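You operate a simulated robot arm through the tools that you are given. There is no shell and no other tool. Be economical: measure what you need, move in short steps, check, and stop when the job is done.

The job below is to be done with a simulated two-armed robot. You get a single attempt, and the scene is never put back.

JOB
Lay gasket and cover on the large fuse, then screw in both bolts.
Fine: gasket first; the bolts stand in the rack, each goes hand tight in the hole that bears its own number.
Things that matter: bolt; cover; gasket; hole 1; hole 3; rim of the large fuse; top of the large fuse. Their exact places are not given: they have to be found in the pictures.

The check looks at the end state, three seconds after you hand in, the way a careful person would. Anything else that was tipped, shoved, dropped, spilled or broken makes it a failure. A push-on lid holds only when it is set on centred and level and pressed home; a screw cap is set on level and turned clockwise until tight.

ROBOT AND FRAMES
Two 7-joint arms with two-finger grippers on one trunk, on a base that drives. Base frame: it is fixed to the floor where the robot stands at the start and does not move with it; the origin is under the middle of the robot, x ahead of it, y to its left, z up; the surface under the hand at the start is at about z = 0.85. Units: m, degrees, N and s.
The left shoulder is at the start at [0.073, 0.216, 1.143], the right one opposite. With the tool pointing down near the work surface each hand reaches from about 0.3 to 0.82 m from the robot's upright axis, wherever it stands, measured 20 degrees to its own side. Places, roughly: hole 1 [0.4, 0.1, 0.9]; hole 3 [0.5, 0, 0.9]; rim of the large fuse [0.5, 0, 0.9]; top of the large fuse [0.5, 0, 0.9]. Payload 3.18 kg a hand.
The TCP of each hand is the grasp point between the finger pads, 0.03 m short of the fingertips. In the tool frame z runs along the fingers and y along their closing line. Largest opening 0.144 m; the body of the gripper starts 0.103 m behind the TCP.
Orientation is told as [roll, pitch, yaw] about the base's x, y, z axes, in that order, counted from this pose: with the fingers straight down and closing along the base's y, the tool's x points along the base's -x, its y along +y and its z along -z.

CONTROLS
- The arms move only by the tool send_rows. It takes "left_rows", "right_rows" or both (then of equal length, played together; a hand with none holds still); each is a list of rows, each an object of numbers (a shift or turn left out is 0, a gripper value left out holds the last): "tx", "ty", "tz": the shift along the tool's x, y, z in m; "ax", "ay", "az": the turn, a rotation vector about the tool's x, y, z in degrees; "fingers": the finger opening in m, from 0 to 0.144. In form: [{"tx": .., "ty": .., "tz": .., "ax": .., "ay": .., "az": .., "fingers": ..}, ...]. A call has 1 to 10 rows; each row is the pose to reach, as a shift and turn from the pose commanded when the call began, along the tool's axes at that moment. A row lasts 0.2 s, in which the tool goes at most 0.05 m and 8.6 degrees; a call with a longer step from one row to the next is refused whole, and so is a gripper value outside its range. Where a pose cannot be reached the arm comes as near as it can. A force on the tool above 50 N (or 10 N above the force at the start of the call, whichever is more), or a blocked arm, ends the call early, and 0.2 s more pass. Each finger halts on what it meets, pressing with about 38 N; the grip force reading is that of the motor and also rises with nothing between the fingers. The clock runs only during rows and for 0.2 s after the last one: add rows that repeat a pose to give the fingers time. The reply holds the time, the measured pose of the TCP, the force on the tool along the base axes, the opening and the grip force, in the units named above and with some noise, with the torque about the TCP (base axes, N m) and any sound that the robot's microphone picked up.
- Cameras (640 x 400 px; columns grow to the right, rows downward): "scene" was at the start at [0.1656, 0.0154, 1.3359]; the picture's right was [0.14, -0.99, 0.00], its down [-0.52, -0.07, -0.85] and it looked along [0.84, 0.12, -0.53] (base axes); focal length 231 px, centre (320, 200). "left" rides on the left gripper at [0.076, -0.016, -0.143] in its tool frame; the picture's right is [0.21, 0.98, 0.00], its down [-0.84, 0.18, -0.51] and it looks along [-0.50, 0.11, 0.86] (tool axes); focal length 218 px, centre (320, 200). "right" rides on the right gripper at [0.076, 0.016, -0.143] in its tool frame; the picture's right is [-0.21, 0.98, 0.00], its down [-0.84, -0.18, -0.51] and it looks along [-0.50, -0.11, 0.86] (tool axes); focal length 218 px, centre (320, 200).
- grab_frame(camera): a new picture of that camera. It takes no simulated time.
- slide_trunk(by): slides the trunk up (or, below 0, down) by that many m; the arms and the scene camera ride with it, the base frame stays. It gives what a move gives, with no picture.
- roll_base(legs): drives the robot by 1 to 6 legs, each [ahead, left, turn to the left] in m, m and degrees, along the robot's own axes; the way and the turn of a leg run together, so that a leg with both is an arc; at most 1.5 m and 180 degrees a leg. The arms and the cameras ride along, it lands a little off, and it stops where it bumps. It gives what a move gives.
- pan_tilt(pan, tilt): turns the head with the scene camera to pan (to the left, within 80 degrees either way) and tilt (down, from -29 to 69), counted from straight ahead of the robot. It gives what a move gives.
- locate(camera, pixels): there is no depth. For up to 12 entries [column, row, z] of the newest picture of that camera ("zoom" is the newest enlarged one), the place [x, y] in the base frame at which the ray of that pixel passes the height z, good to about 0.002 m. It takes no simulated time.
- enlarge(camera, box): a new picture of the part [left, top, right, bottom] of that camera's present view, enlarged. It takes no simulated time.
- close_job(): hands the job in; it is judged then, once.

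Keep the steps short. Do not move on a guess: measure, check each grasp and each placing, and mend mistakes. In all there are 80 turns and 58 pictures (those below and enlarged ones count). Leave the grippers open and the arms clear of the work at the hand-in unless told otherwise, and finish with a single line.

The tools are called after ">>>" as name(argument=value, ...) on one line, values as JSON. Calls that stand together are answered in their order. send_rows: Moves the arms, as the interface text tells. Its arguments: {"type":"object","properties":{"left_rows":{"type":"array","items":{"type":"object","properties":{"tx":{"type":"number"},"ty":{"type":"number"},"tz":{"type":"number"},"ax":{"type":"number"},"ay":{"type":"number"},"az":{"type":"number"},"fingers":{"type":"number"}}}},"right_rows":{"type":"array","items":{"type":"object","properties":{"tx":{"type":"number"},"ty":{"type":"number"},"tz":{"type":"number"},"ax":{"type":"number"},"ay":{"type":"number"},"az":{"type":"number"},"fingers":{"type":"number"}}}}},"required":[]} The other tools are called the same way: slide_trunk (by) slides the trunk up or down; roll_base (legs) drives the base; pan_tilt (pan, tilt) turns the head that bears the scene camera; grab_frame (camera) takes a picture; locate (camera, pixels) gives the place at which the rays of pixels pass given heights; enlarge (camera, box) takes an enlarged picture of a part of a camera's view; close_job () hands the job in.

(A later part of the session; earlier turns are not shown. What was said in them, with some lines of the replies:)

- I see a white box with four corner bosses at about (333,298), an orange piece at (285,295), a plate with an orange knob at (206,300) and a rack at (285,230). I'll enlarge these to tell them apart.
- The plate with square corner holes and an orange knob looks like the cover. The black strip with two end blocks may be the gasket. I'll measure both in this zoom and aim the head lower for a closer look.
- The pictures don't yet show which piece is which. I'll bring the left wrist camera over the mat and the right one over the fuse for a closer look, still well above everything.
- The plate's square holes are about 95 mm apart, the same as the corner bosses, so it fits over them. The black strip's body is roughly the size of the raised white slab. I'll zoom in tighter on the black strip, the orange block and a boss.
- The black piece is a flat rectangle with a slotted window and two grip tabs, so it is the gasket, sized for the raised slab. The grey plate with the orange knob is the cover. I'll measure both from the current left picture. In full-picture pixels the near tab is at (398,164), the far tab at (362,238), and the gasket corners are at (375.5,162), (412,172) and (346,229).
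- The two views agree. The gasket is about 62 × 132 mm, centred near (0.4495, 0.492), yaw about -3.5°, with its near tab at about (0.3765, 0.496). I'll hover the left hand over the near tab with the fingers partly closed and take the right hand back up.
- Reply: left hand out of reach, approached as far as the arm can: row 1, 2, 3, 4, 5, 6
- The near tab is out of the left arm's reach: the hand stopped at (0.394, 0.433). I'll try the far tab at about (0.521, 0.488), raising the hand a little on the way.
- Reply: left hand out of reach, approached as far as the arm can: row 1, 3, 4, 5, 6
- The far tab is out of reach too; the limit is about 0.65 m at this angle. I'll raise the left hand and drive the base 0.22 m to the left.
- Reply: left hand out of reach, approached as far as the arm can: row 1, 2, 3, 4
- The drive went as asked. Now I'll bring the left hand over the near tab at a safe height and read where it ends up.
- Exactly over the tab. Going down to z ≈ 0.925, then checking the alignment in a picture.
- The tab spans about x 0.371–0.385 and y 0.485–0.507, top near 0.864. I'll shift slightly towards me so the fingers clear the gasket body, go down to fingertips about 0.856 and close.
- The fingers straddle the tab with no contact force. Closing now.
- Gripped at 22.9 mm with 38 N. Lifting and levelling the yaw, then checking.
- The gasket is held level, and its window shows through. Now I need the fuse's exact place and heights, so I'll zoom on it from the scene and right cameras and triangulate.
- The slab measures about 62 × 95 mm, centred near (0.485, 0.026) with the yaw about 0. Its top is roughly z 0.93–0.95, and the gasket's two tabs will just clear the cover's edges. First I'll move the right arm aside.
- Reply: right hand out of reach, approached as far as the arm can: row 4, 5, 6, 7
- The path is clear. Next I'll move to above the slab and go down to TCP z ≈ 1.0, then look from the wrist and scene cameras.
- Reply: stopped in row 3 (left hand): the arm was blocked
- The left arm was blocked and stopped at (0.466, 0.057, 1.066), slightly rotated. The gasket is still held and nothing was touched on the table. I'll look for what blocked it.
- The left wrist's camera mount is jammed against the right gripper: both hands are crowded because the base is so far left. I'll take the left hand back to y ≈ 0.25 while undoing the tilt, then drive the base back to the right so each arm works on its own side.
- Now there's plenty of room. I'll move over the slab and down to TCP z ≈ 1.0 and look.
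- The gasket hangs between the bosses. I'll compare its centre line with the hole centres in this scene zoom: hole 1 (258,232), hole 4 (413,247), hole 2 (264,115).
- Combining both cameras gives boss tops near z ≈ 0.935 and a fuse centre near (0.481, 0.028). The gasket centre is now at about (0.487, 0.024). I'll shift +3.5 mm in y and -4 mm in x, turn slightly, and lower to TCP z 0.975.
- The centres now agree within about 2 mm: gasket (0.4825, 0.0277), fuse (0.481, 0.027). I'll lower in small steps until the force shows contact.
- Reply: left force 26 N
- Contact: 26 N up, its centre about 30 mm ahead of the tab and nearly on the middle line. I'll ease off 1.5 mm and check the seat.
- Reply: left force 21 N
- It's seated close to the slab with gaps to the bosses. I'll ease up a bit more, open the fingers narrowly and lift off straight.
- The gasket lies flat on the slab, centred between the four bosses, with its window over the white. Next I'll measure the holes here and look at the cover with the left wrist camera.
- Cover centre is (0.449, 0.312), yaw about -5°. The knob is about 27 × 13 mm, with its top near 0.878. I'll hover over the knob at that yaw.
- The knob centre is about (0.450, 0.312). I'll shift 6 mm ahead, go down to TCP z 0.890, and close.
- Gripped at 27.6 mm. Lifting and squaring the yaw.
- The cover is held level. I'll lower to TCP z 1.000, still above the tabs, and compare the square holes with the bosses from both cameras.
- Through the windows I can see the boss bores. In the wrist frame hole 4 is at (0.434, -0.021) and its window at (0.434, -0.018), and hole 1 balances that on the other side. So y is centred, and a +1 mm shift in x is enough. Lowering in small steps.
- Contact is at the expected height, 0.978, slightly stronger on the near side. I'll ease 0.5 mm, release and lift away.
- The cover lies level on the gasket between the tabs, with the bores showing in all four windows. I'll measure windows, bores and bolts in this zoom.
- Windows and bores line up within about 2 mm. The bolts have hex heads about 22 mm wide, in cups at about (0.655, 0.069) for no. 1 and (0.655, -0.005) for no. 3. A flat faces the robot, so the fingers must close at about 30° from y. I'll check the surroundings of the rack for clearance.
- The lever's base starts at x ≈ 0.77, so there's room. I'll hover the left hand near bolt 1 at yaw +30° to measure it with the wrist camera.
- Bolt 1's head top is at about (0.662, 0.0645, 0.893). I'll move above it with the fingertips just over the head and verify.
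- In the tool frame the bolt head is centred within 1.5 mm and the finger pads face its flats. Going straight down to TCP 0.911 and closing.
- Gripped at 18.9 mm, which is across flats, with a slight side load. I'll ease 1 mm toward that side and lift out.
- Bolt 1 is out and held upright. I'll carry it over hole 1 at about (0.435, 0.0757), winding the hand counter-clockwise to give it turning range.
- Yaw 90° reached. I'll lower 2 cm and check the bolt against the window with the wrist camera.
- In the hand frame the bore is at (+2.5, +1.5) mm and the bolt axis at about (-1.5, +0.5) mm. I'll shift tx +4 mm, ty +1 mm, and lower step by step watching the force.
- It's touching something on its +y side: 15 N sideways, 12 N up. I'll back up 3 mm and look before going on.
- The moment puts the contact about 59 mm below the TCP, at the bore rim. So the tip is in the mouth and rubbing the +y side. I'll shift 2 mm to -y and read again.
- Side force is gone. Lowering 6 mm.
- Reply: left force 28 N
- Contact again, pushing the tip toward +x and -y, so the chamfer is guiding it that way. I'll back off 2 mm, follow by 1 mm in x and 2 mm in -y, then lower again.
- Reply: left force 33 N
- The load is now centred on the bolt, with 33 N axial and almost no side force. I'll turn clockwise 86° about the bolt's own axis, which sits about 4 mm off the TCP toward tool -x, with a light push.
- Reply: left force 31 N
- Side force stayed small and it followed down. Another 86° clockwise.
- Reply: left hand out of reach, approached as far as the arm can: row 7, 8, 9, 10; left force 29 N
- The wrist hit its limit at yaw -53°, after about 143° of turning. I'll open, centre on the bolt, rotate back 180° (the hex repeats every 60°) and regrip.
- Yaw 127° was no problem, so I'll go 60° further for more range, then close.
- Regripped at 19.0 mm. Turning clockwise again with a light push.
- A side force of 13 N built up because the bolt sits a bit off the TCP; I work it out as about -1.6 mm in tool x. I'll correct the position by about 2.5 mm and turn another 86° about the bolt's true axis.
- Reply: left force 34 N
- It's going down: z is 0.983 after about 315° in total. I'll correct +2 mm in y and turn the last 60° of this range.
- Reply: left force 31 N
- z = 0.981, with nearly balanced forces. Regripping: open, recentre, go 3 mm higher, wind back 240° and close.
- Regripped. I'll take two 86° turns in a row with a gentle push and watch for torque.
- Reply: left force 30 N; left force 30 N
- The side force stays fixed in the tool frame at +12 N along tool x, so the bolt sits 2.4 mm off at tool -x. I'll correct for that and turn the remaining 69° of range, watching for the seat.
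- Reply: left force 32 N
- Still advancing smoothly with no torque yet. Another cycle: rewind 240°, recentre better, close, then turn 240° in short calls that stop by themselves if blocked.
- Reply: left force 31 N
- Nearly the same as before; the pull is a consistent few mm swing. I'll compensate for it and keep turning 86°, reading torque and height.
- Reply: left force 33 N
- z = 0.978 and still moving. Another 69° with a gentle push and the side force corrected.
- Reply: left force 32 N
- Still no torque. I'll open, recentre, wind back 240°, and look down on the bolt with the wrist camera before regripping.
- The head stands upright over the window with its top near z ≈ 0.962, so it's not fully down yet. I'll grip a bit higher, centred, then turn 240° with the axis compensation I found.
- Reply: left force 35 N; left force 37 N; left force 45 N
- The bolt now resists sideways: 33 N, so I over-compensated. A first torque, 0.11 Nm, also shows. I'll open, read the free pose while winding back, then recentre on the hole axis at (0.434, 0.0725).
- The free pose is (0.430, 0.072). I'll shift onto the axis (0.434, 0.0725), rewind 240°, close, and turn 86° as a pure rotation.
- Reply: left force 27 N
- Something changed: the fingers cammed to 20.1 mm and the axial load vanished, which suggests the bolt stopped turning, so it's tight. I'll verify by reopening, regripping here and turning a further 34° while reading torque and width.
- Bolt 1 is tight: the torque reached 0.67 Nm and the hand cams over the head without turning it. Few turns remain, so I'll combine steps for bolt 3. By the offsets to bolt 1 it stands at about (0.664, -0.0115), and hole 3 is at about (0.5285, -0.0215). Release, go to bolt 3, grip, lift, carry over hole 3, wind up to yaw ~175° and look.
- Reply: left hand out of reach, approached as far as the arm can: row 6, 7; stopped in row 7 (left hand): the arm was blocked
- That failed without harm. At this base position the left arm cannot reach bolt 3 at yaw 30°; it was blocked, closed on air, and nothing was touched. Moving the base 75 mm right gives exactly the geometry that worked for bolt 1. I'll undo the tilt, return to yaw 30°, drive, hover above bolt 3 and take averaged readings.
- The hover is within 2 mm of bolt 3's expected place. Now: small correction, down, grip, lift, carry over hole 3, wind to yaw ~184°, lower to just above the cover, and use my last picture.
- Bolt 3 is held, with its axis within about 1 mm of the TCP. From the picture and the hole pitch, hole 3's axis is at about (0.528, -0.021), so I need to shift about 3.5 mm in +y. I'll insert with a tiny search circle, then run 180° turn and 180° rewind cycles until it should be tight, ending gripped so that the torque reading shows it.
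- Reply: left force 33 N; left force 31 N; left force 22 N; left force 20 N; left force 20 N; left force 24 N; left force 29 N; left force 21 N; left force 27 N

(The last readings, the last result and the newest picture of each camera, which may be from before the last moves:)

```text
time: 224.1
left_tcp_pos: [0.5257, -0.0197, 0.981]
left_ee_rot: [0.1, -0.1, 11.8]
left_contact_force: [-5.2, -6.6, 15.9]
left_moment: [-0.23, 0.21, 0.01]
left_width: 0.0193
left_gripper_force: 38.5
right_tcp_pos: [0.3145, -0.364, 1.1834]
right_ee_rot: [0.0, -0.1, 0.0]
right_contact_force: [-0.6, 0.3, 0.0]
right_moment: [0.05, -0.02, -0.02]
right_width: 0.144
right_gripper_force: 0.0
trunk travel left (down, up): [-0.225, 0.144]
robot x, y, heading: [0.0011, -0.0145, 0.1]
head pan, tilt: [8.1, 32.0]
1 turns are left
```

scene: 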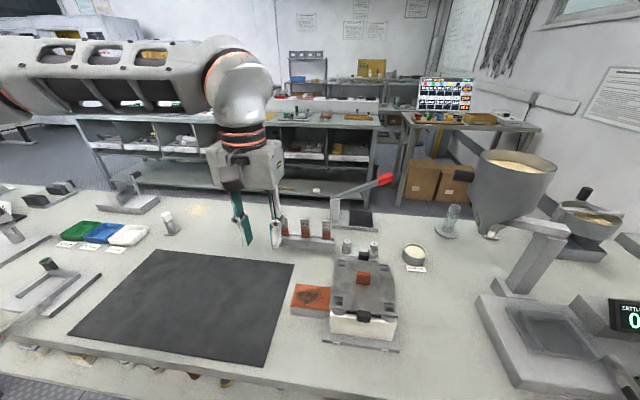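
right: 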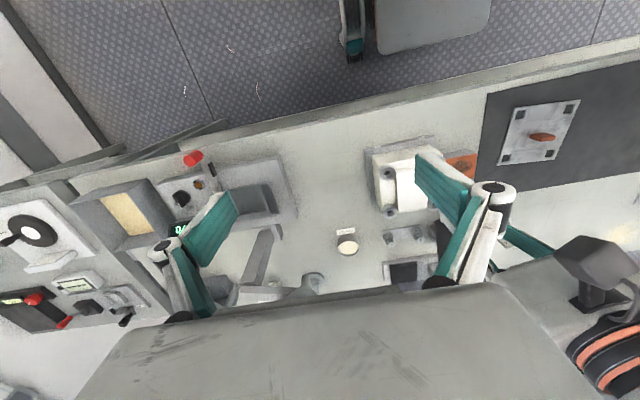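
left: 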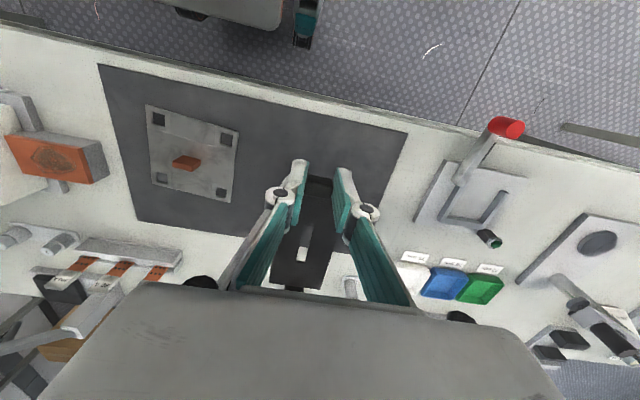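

Bolt 3 entered cleanly and is running down evenly: 1072° so far, upright, low side forces, z 0.981, no tight torque yet. This is my last turn, so I'll add four more 180° cycles. Bolt 1 went tight at about 1,200°, and beyond that the fingers just slip over the hex as they did there. The last cycles don't lower further, so the fingertips stay off the cover. Then I open, lift, move clear and hand in.

>>> send_rows(left_rows=[{"az": 8}, {"az": 8, "fingers": 0.04, "tz": -0.0005}, {"az": 8, "fingers": 0.04, "tz": -0.0015}, {"az": -0.5, "tz": -0.0015}, {"az": -9, "tz": -0.0015}, {"az": -17.5, "tz": -0.0015}, {"az": -26, "tz": -0.0015}, {"az": -34.5, "tz": -0.0015}, {"az": -43, "tz": -0.0015}])

>>> send_rows(left_rows=[{"az": -8.5}, {"az": -17}, {"az": -25.5}, {"az": -34}, {"az": -42.5}, {"az": -51}, {"az": -59.5}, {"az": -68}, {"az": -76.5}, {"az": -85}])

>>> send_rows(left_rows=[{"az": -8.5}, {"az": -17}, {"az": -25.5}, {"az": -34}, {"az": -42.5}, {"az": -44}, {"az": -44, "fingers": 0.01}, {"az": -44, "fingers": 0.01}, {"az": -44, "fingers": 0.01}])

>>> send_rows(left_rows=[{"tz": 0.0008, "az": 8.6}, {"tz": 0.0012, "az": 17.2}, {"tz": 0.0013, "az": 25.8}, {"tz": 0.0014, "az": 34.4}, {"tz": 0.0015, "az": 43}, {"tz": 0.0016, "az": 51.6}, {"tz": 0.0017, "az": 60.2}, {"tz": 0.0018, "az": 68.8}, {"tz": 0.0019, "az": 77.4}, {"tz": 0.002, "az": 86}])

>>> send_rows(left_rows=[{"tz": 0.0001, "az": 8.6}, {"tz": 0.0002, "az": 17.2}, {"tz": 0.0003, "az": 25.8}, {"tz": 0.0004, "az": 34.4}, {"tz": 0.0005, "az": 43}, {"tz": 0.0006, "az": 51.6}, {"tz": 0.0007, "az": 60.2}, {"tz": 0.0008, "az": 68.8}, {"tz": 0.0009, "az": 77.4}, {"tz": 0.001, "az": 86}])

>>> send_rows(left_rows=[{"az": 8}, {"az": 8, "fingers": 0.04, "tz": -0.0005}, {"az": 8, "fingers": 0.04, "tz": -0.0015}, {"az": -0.5, "tz": -0.0015}, {"az": -9, "tz": -0.0015}, {"az": -17.5, "tz": -0.0015}, {"az": -26, "tz": -0.0015}, {"az": -34.5, "tz": -0.0015}, {"az": -43, "tz": -0.0015}])

>>> send_rows(left_rows=[{"az": -8.5}, {"az": -17}, {"az": -25.5}, {"az": -34}, {"az": -42.5}, {"az": -51}, {"az": -59.5}, {"az": -68}, {"az": -76.5}, {"az": -85}])

>>> send_rows(left_rows=[{"az": -8.5}, {"az": -17}, {"az": -25.5}, {"az": -34}, {"az": -42.5}, {"az": -44}, {"az": -44, "fingers": 0.01}, {"az": -44, "fingers": 0.01}, {"az": -44, "fingers": 0.01}])

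>>> send_rows(left_rows=[{"tz": 0.0008, "az": 8.6}, {"tz": 0.0012, "az": 17.2}, {"tz": 0.0013, "az": 25.8}, {"tz": 0.0014, "az": 34.4}, {"tz": 0.0015, "az": 43}, {"tz": 0.0016, "az": 51.6}, {"tz": 0.0017, "az": 60.2}, {"tz": 0.0018, "az": 68.8}, {"tz": 0.0019, "az": 77.4}, {"tz": 0.002, "az": 86}])

>>> send_rows(left_rows=[{"tz": 0.0001, "az": 8.6}, {"tz": 0.0002, "az": 17.2}, {"tz": 0.0003, "az": 25.8}, {"tz": 0.0004, "az": 34.4}, {"tz": 0.0005, "az": 43}, {"tz": 0.0006, "az": 51.6}, {"tz": 0.0007, "az": 60.2}, {"tz": 0.0008, "az": 68.8}, {"tz": 0.0009, "az": 77.4}, {"tz": 0.001, "az": 86}])

>>> send_rows(left_rows=[{"az": 8}, {"az": 8, "fingers": 0.04, "tz": -0.0005}, {"az": 8, "fingers": 0.04, "tz": -0.0025}, {"az": -0.5, "tz": -0.0025}, {"az": -9, "tz": -0.0025}, {"az": -17.5, "tz": -0.0025}, {"az": -26, "tz": -0.0025}, {"az": -34.5, "tz": -0.0025}, {"az": -43, "tz": -0.0025}])

>>> send_rows(left_rows=[{"az": -8.5}, {"az": -17}, {"az": -25.5}, {"az": -34}, {"az": -42.5}, {"az": -51}, {"az": -59.5}, {"az": -68}, {"az": -76.5}, {"az": -85}])

>>> send_rows(left_rows=[{"az": -8.5}, {"az": -17}, {"az": -25.5}, {"az": -34}, {"az": -42.5}, {"az": -44}, {"az": -44, "fingers": 0.01}, {"az": -44, "fingers": 0.01}, {"az": -44, "fingers": 0.01}])

>>> send_rows(left_rows=[{"tz": 0.0008, "az": 8.6}, {"tz": 0.0012, "az": 17.2}, {"tz": 0.0013, "az": 25.8}, {"tz": 0.0014, "az": 34.4}, {"tz": 0.0015, "az": 43}, {"tz": 0.0016, "az": 51.6}, {"tz": 0.0017, "az": 60.2}, {"tz": 0.0018, "az": 68.8}, {"tz": 0.0019, "az": 77.4}, {"tz": 0.002, "az": 86}])

>>> send_rows(left_rows=[{"tz": 0.0001, "az": 8.6}, {"tz": 0.0002, "az": 17.2}, {"tz": 0.0003, "az": 25.8}, {"tz": 0.0004, "az": 34.4}, {"tz": 0.0005, "az": 43}, {"tz": 0.0006, "az": 51.6}, {"tz": 0.0007, "az": 60.2}, {"tz": 0.0008, "az": 68.8}, {"tz": 0.0009, "az": 77.4}, {"tz": 0.001, "az": 86}])

>>> send_rows(left_rows=[{"az": 8}, {"az": 8, "fingers": 0.04, "tz": -0.0005}, {"az": 8, "fingers": 0.04, "tz": -0.003}, {"az": -0.5, "tz": -0.003}, {"az": -9, "tz": -0.003}, {"az": -17.5, "tz": -0.003}, {"az": -26, "tz": -0.003}, {"az": -34.5, "tz": -0.003}, {"az": -43, "tz": -0.003}])

```text
time: 226.1
left_tcp_pos: [0.5271, -0.0197, 0.9816]
left_ee_rot: [0.1, 0.0, 55.2]
left_contact_force: [0.4, 0.2, -0.6]
left_moment: [0.03, -0.03, 0.04]
left_width: 0.04
left_gripper_force: 0.0
right_tcp_pos: [0.3158, -0.3631, 1.1832]
right_ee_rot: [0.0, 0.1, 0.0]
right_contact_force: [-0.6, 0.0, 0.1]
right_moment: [0.01, -0.01, -0.01]
right_width: 0.1443
right_gripper_force: 0.0
trunk travel left (down, up): [-0.225, 0.144]
robot x, y, heading: [-0.0007, -0.0177, -0.2]
head pan, tilt: [8.1, 32.0]
```

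```text
time: 228.3
left_tcp_pos: [0.527, -0.0201, 0.9814]
left_ee_rot: [0.1, 0.1, 140.2]
left_contact_force: [0.9, 2.3, 0.0]
left_moment: [-0.01, 0.02, 0.02]
left_width: 0.0399
left_gripper_force: 0.1
right_tcp_pos: [0.3167, -0.3618, 1.1837]
right_ee_rot: [0.0, 0.0, -0.1]
right_contact_force: [0.7, -0.2, -0.3]
right_moment: [0.01, 0.0, 0.01]
right_width: 0.1441
right_gripper_force: 0.1
trunk travel left (down, up): [-0.225, 0.144]
robot x, y, heading: [0.0017, -0.0157, 0.1]
head pan, tilt: [8.1, 32.0]
```

```text
time: 230.3
left_tcp_pos: [0.5282, -0.0205, 0.9806]
left_ee_rot: [0.0, 0.0, -175.9]
left_contact_force: [0.0, -1.3, 1.3]
left_moment: [-0.01, -0.03, 0.02]
left_width: 0.0191
left_gripper_force: 38.1
right_tcp_pos: [0.3156, -0.3628, 1.1834]
right_ee_rot: [0.0, -0.1, 0.0]
right_contact_force: [-0.2, 0.3, 0.8]
right_moment: [-0.01, 0.0, 0.01]
right_width: 0.1444
right_gripper_force: 0.0
trunk travel left (down, up): [-0.225, 0.144]
robot x, y, heading: [0.003, -0.0181, 0.2]
head pan, tilt: [8.1, 32.0]
```

```text
time: 232.5
left_tcp_pos: [0.5278, -0.0202, 0.9813]
left_ee_rot: [-0.1, 0.0, 97.8]
left_contact_force: [-0.8, -9.5, 13.8]
left_moment: [-0.28, 0.02, -0.01]
left_width: 0.0194
left_gripper_force: 38.1
right_tcp_pos: [0.3157, -0.3655, 1.1835]
right_ee_rot: [0.0, -0.1, 0.0]
right_contact_force: [-0.7, 0.2, 0.1]
right_moment: [0.0, 0.01, 0.0]
right_width: 0.144
right_gripper_force: 0.0
trunk travel left (down, up): [-0.225, 0.144]
robot x, y, heading: [-0.0, -0.0137, 0.1]
head pan, tilt: [8.1, 32.0]
```

```text
time: 234.7
left_tcp_pos: [0.5286, -0.0186, 0.9764]
left_ee_rot: [0.1, -0.1, 11.9]
left_contact_force: [2.8, -1.2, 9.2]
left_moment: [-0.04, -0.07, 0.25]
left_width: 0.0218
left_gripper_force: 37.6
right_tcp_pos: [0.3154, -0.3619, 1.182]
right_ee_rot: [0.0, -0.1, 0.0]
right_contact_force: [0.8, 0.3, 0.1]
right_moment: [-0.02, 0.0, -0.01]
right_width: 0.144
right_gripper_force: 0.1
trunk travel left (down, up): [-0.225, 0.144]
robot x, y, heading: [-0.0002, -0.0209, -0.2]
head pan, tilt: [8.1, 32.0]
```

```text
time: 236.7
left_tcp_pos: [0.5286, -0.0202, 0.9784]
left_ee_rot: [0.0, 0.1, 55.1]
left_contact_force: [-0.3, -0.6, -0.5]
left_moment: [0.05, -0.07, -0.03]
left_width: 0.0399
left_gripper_force: 0.1
right_tcp_pos: [0.3171, -0.3625, 1.1832]
right_ee_rot: [0.0, 0.0, 0.0]
right_contact_force: [-0.4, -0.1, 1.0]
right_moment: [0.05, -0.03, 0.03]
right_width: 0.1441
right_gripper_force: 0.0
trunk travel left (down, up): [-0.225, 0.144]
robot x, y, heading: [-0.0032, -0.0138, -0.2]
head pan, tilt: [8.1, 32.0]
```

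```text
time: 238.9
left_tcp_pos: [0.5265, -0.019, 0.9799]
left_ee_rot: [-0.1, 0.0, 140.1]
left_contact_force: [-0.4, 0.4, -0.2]
left_moment: [0.0, -0.01, -0.04]
left_width: 0.04
left_gripper_force: 0.2
right_tcp_pos: [0.3155, -0.3632, 1.1837]
right_ee_rot: [0.0, 0.1, 0.0]
right_contact_force: [-0.6, -0.7, -0.2]
right_moment: [0.04, 0.02, 0.02]
right_width: 0.1441
right_gripper_force: 0.0
trunk travel left (down, up): [-0.225, 0.144]
robot x, y, heading: [0.0039, -0.0182, -0.0]
head pan, tilt: [8.1, 32.0]
```

```text
time: 240.9
left_tcp_pos: [0.5282, -0.0194, 0.9804]
left_ee_rot: [0.0, -0.1, -176.1]
left_contact_force: [-0.2, -3.1, -0.6]
left_moment: [-0.09, -0.04, -0.13]
left_width: 0.0213
left_gripper_force: 38.2
right_tcp_pos: [0.3162, -0.3629, 1.1842]
right_ee_rot: [0.0, 0.0, -0.1]
right_contact_force: [0.1, -0.3, -0.6]
right_moment: [-0.02, 0.0, 0.02]
right_width: 0.1442
right_gripper_force: 0.0
trunk travel left (down, up): [-0.225, 0.144]
robot x, y, heading: [0.0022, -0.0119, -0.2]
head pan, tilt: [8.1, 32.0]
```

```text
time: 243.1
left_tcp_pos: [0.5271, -0.02, 0.9775]
left_ee_rot: [0.0, -0.1, 97.9]
left_contact_force: [-5.3, -2.3, 1.3]
left_moment: [-0.12, 0.14, 0.73]
left_width: 0.0196
left_gripper_force: 38.5
right_tcp_pos: [0.316, -0.3637, 1.1842]
right_ee_rot: [0.0, -0.2, 0.0]
right_contact_force: [0.1, -0.1, 0.1]
right_moment: [0.02, -0.01, 0.01]
right_width: 0.1441
right_gripper_force: 0.1
trunk travel left (down, up): [-0.225, 0.144]
robot x, y, heading: [-0.0026, -0.013, 0.1]
head pan, tilt: [8.1, 32.0]
```

```text
time: 245.3
left_tcp_pos: [0.5281, -0.0202, 0.9777]
left_ee_rot: [0.0, -0.1, 11.8]
left_contact_force: [0.9, 0.7, 2.4]
left_moment: [0.04, -0.03, 0.34]
left_width: 0.0217
left_gripper_force: 38.3
right_tcp_pos: [0.3173, -0.3628, 1.1835]
right_ee_rot: [0.0, -0.1, -0.1]
right_contact_force: [-0.1, -0.6, -0.8]
right_moment: [0.04, -0.02, 0.02]
right_width: 0.1441
right_gripper_force: 0.1
trunk travel left (down, up): [-0.225, 0.144]
robot x, y, heading: [0.0053, -0.0156, 0.1]
head pan, tilt: [8.1, 32.0]
```

```text
time: 247.3
left_tcp_pos: [0.5263, -0.0181, 0.9788]
left_ee_rot: [0.0, 0.0, 55.1]
left_contact_force: [1.1, -1.2, 0.3]
left_moment: [-0.02, 0.01, 0.01]
left_width: 0.0401
left_gripper_force: 0.1
right_tcp_pos: [0.3161, -0.3621, 1.1838]
right_ee_rot: [0.1, -0.1, -0.1]
right_contact_force: [-0.3, -0.2, 0.9]
right_moment: [0.03, 0.0, -0.01]
right_width: 0.1442
right_gripper_force: 0.1
trunk travel left (down, up): [-0.225, 0.144]
robot x, y, heading: [0.0022, -0.0181, -0.1]
head pan, tilt: [8.1, 32.0]
```

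```text
time: 249.5
left_tcp_pos: [0.529, -0.0195, 0.9775]
left_ee_rot: [-0.1, 0.0, 140.1]
left_contact_force: [0.1, 0.2, 0.1]
left_moment: [0.0, -0.05, 0.01]
left_width: 0.0399
left_gripper_force: 0.1
right_tcp_pos: [0.3169, -0.3625, 1.184]
right_ee_rot: [0.0, -0.1, 0.0]
right_contact_force: [-0.2, 0.3, -0.5]
right_moment: [0.02, 0.01, 0.0]
right_width: 0.144
right_gripper_force: 0.2
trunk travel left (down, up): [-0.225, 0.144]
robot x, y, heading: [0.0024, -0.0139, 0.0]
head pan, tilt: [8.1, 32.0]
```

```text
time: 251.5
left_tcp_pos: [0.5277, -0.02, 0.9794]
left_ee_rot: [0.0, 0.0, -176.0]
left_contact_force: [0.6, -0.8, 1.0]
left_moment: [0.01, -0.05, -0.06]
left_width: 0.0214
left_gripper_force: 37.8
right_tcp_pos: [0.3175, -0.363, 1.1831]
right_ee_rot: [-0.1, -0.1, 0.0]
right_contact_force: [0.6, 0.6, 0.5]
right_moment: [0.0, 0.0, -0.05]
right_width: 0.1439
right_gripper_force: 0.0
trunk travel left (down, up): [-0.225, 0.144]
robot x, y, heading: [0.0004, -0.0175, -0.0]
head pan, tilt: [8.1, 32.0]
```

```text
time: 253.7
left_tcp_pos: [0.5277, -0.0193, 0.9758]
left_ee_rot: [-0.1, -0.1, 97.8]
left_contact_force: [-5.0, -1.8, 2.3]
left_moment: [-0.09, 0.08, 0.62]
left_width: 0.019
left_gripper_force: 38.1
right_tcp_pos: [0.3158, -0.3631, 1.1832]
right_ee_rot: [0.0, -0.1, 0.0]
right_contact_force: [-0.7, -0.1, 0.0]
right_moment: [-0.01, 0.01, -0.03]
right_width: 0.1441
right_gripper_force: 0.2
trunk travel left (down, up): [-0.225, 0.144]
robot x, y, heading: [0.0017, -0.0168, -0.2]
head pan, tilt: [8.1, 32.0]
```

```text
time: 255.9
left_tcp_pos: [0.5276, -0.019, 0.9766]
left_ee_rot: [0.0, 0.0, 11.9]
left_contact_force: [-1.4, 2.3, 1.7]
left_moment: [0.06, 0.07, 0.4]
left_width: 0.0217
left_gripper_force: 38.2
right_tcp_pos: [0.3162, -0.3626, 1.1836]
right_ee_rot: [-0.1, -0.2, 0.0]
right_contact_force: [0.5, -0.5, 0.5]
right_moment: [-0.01, -0.02, -0.01]
right_width: 0.144
right_gripper_force: 0.0
trunk travel left (down, up): [-0.225, 0.144]
robot x, y, heading: [0.0032, -0.0183, -0.0]
head pan, tilt: [8.1, 32.0]
```

```text
time: 257.9
left_tcp_pos: [0.5267, -0.0198, 0.9805]
left_ee_rot: [0.1, 0.0, 55.1]
left_contact_force: [0.5, 0.2, 0.3]
left_moment: [0.02, 0.03, -0.03]
left_width: 0.0401
left_gripper_force: 0.0
right_tcp_pos: [0.3176, -0.3626, 1.1828]
right_ee_rot: [-0.1, -0.1, 0.0]
right_contact_force: [-0.3, 0.2, 0.0]
right_moment: [-0.01, 0.03, 0.03]
right_width: 0.1438
right_gripper_force: 0.1
trunk travel left (down, up): [-0.225, 0.144]
robot x, y, heading: [-0.0024, -0.0188, 0.1]
head pan, tilt: [8.1, 32.0]
```

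>>> send_rows(left_rows=[{"az": -8.5}, {"az": -17}, {"az": -25.5}, {"az": -34}, {"az": -42.5}, {"az": -51}, {"az": -59.5}, {"az": -68}, {"az": -76.5}, {"az": -85}])

>>> send_rows(left_rows=[{"az": -8.5}, {"az": -17}, {"az": -25.5}, {"az": -34}, {"az": -42.5}, {"az": -44}, {"az": -44, "fingers": 0.01}, {"az": -44, "fingers": 0.01}, {"az": -44, "fingers": 0.01}])

>>> send_rows(left_rows=[{"tz": 0.0008, "az": 8.6}, {"tz": 0.0012, "az": 17.2}, {"tz": 0.0013, "az": 25.8}, {"tz": 0.0014, "az": 34.4}, {"tz": 0.0015, "az": 43}, {"tz": 0.0016, "az": 51.6}, {"tz": 0.0017, "az": 60.2}, {"tz": 0.0018, "az": 68.8}, {"tz": 0.0019, "az": 77.4}, {"tz": 0.002, "az": 86}])

>>> send_rows(left_rows=[{"tz": 0.0001, "az": 8.6}, {"tz": 0.0002, "az": 17.2}, {"tz": 0.0003, "az": 25.8}, {"tz": 0.0004, "az": 34.4}, {"tz": 0.0005, "az": 43}, {"tz": 0.0006, "az": 51.6}, {"tz": 0.0007, "az": 60.2}, {"tz": 0.0008, "az": 68.8}, {"tz": 0.0009, "az": 77.4}, {"tz": 0.001, "az": 86}])

>>> send_rows(left_rows=[{"fingers": 0.045, "tz": -0.0005}, {"fingers": 0.045, "tz": -0.0015}, {"fingers": 0.045, "tz": -0.002}, {"tz": -0.03}, {"tz": -0.07}, {"tz": -0.11}, {"tz": -0.11, "ty": 0.04}, {"tz": -0.11, "ty": 0.08}, {"tz": -0.11, "ty": 0.12}, {"tz": -0.11, "ty": 0.16, "fingers": 0.1}])

>>> close_job()

```text
time: 260.1
left_tcp_pos: [0.5279, -0.0206, 0.9791]
left_ee_rot: [0.0, 0.1, 140.2]
left_contact_force: [-0.4, -0.7, -0.5]
left_moment: [-0.01, 0.01, 0.02]
left_width: 0.0399
left_gripper_force: 0.0
right_tcp_pos: [0.3155, -0.3622, 1.1834]
right_ee_rot: [0.0, 0.0, 0.1]
right_contact_force: [0.3, 0.8, 0.7]
right_moment: [0.0, 0.01, 0.03]
right_width: 0.1438
right_gripper_force: 0.0
trunk travel left (down, up): [-0.225, 0.144]
robot x, y, heading: [0.0019, -0.014, -0.2]
head pan, tilt: [8.1, 32.0]
```

```text
time: 262.1
left_tcp_pos: [0.5279, -0.0209, 0.9786]
left_ee_rot: [0.0, 0.0, -176.1]
left_contact_force: [-0.4, -1.3, 0.7]
left_moment: [-0.05, -0.02, -0.04]
left_width: 0.0215
left_gripper_force: 37.9
right_tcp_pos: [0.3157, -0.3622, 1.1838]
right_ee_rot: [0.0, -0.1, 0.0]
right_contact_force: [0.2, -0.3, -0.5]
right_moment: [0.01, -0.02, -0.02]
right_width: 0.1436
right_gripper_force: 0.1
trunk travel left (down, up): [-0.225, 0.144]
robot x, y, heading: [-0.0038, -0.0169, -0.1]
head pan, tilt: [8.1, 32.0]
```

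```text
time: 264.3
left_tcp_pos: [0.5279, -0.0202, 0.9763]
left_ee_rot: [0.0, -0.1, 97.8]
left_contact_force: [-4.1, -2.6, 1.6]
left_moment: [-0.08, 0.09, 0.34]
left_width: 0.0191
left_gripper_force: 37.7
right_tcp_pos: [0.3173, -0.3627, 1.1831]
right_ee_rot: [0.0, 0.0, 0.0]
right_contact_force: [-0.5, -0.4, -0.2]
right_moment: [-0.02, 0.0, 0.03]
right_width: 0.1442
right_gripper_force: 0.1
trunk travel left (down, up): [-0.225, 0.144]
robot x, y, heading: [-0.0021, -0.0137, -0.1]
head pan, tilt: [8.1, 32.0]
```

```text
time: 266.5
left_tcp_pos: [0.5277, -0.0198, 0.9771]
left_ee_rot: [0.0, -0.1, 11.7]
left_contact_force: [0.0, -1.3, 1.7]
left_moment: [-0.03, -0.03, 0.38]
left_width: 0.022
left_gripper_force: 38.0
right_tcp_pos: [0.3155, -0.3627, 1.1837]
right_ee_rot: [0.0, 0.0, 0.0]
right_contact_force: [0.2, 0.1, 0.5]
right_moment: [-0.04, -0.03, 0.04]
right_width: 0.1441
right_gripper_force: 0.0
trunk travel left (down, up): [-0.225, 0.144]
robot x, y, heading: [-0.0025, -0.0177, -0.1]
head pan, tilt: [8.1, 32.0]
```

```text
time: 268.7
left_tcp_pos: [0.4945, 0.139, 1.0866]
left_ee_rot: [0.0, 0.0, 11.8]
left_contact_force: [-0.4, 0.3, -0.3]
left_moment: [-0.01, -0.01, 0.0]
left_width: 0.0997
left_gripper_force: 0.1
right_tcp_pos: [0.3166, -0.3609, 1.1824]
right_ee_rot: [0.0, -0.1, 0.0]
right_contact_force: [-0.3, 0.3, 0.1]
right_moment: [0.01, -0.03, -0.01]
right_width: 0.1441
right_gripper_force: 0.1
trunk travel left (down, up): [-0.225, 0.144]
robot x, y, heading: [-0.0033, -0.0175, -0.3]
head pan, tilt: [8.1, 32.0]
```

```text
The job is handed in.
```

Gasket and cover are on the large fuse, and bolts 1 and 3 are in holes 1 and 3, each turned until the fingers slipped on its head (about 0.7 Nm); both hands are open and clear, but I had no pictures left to check the finished state by eye.
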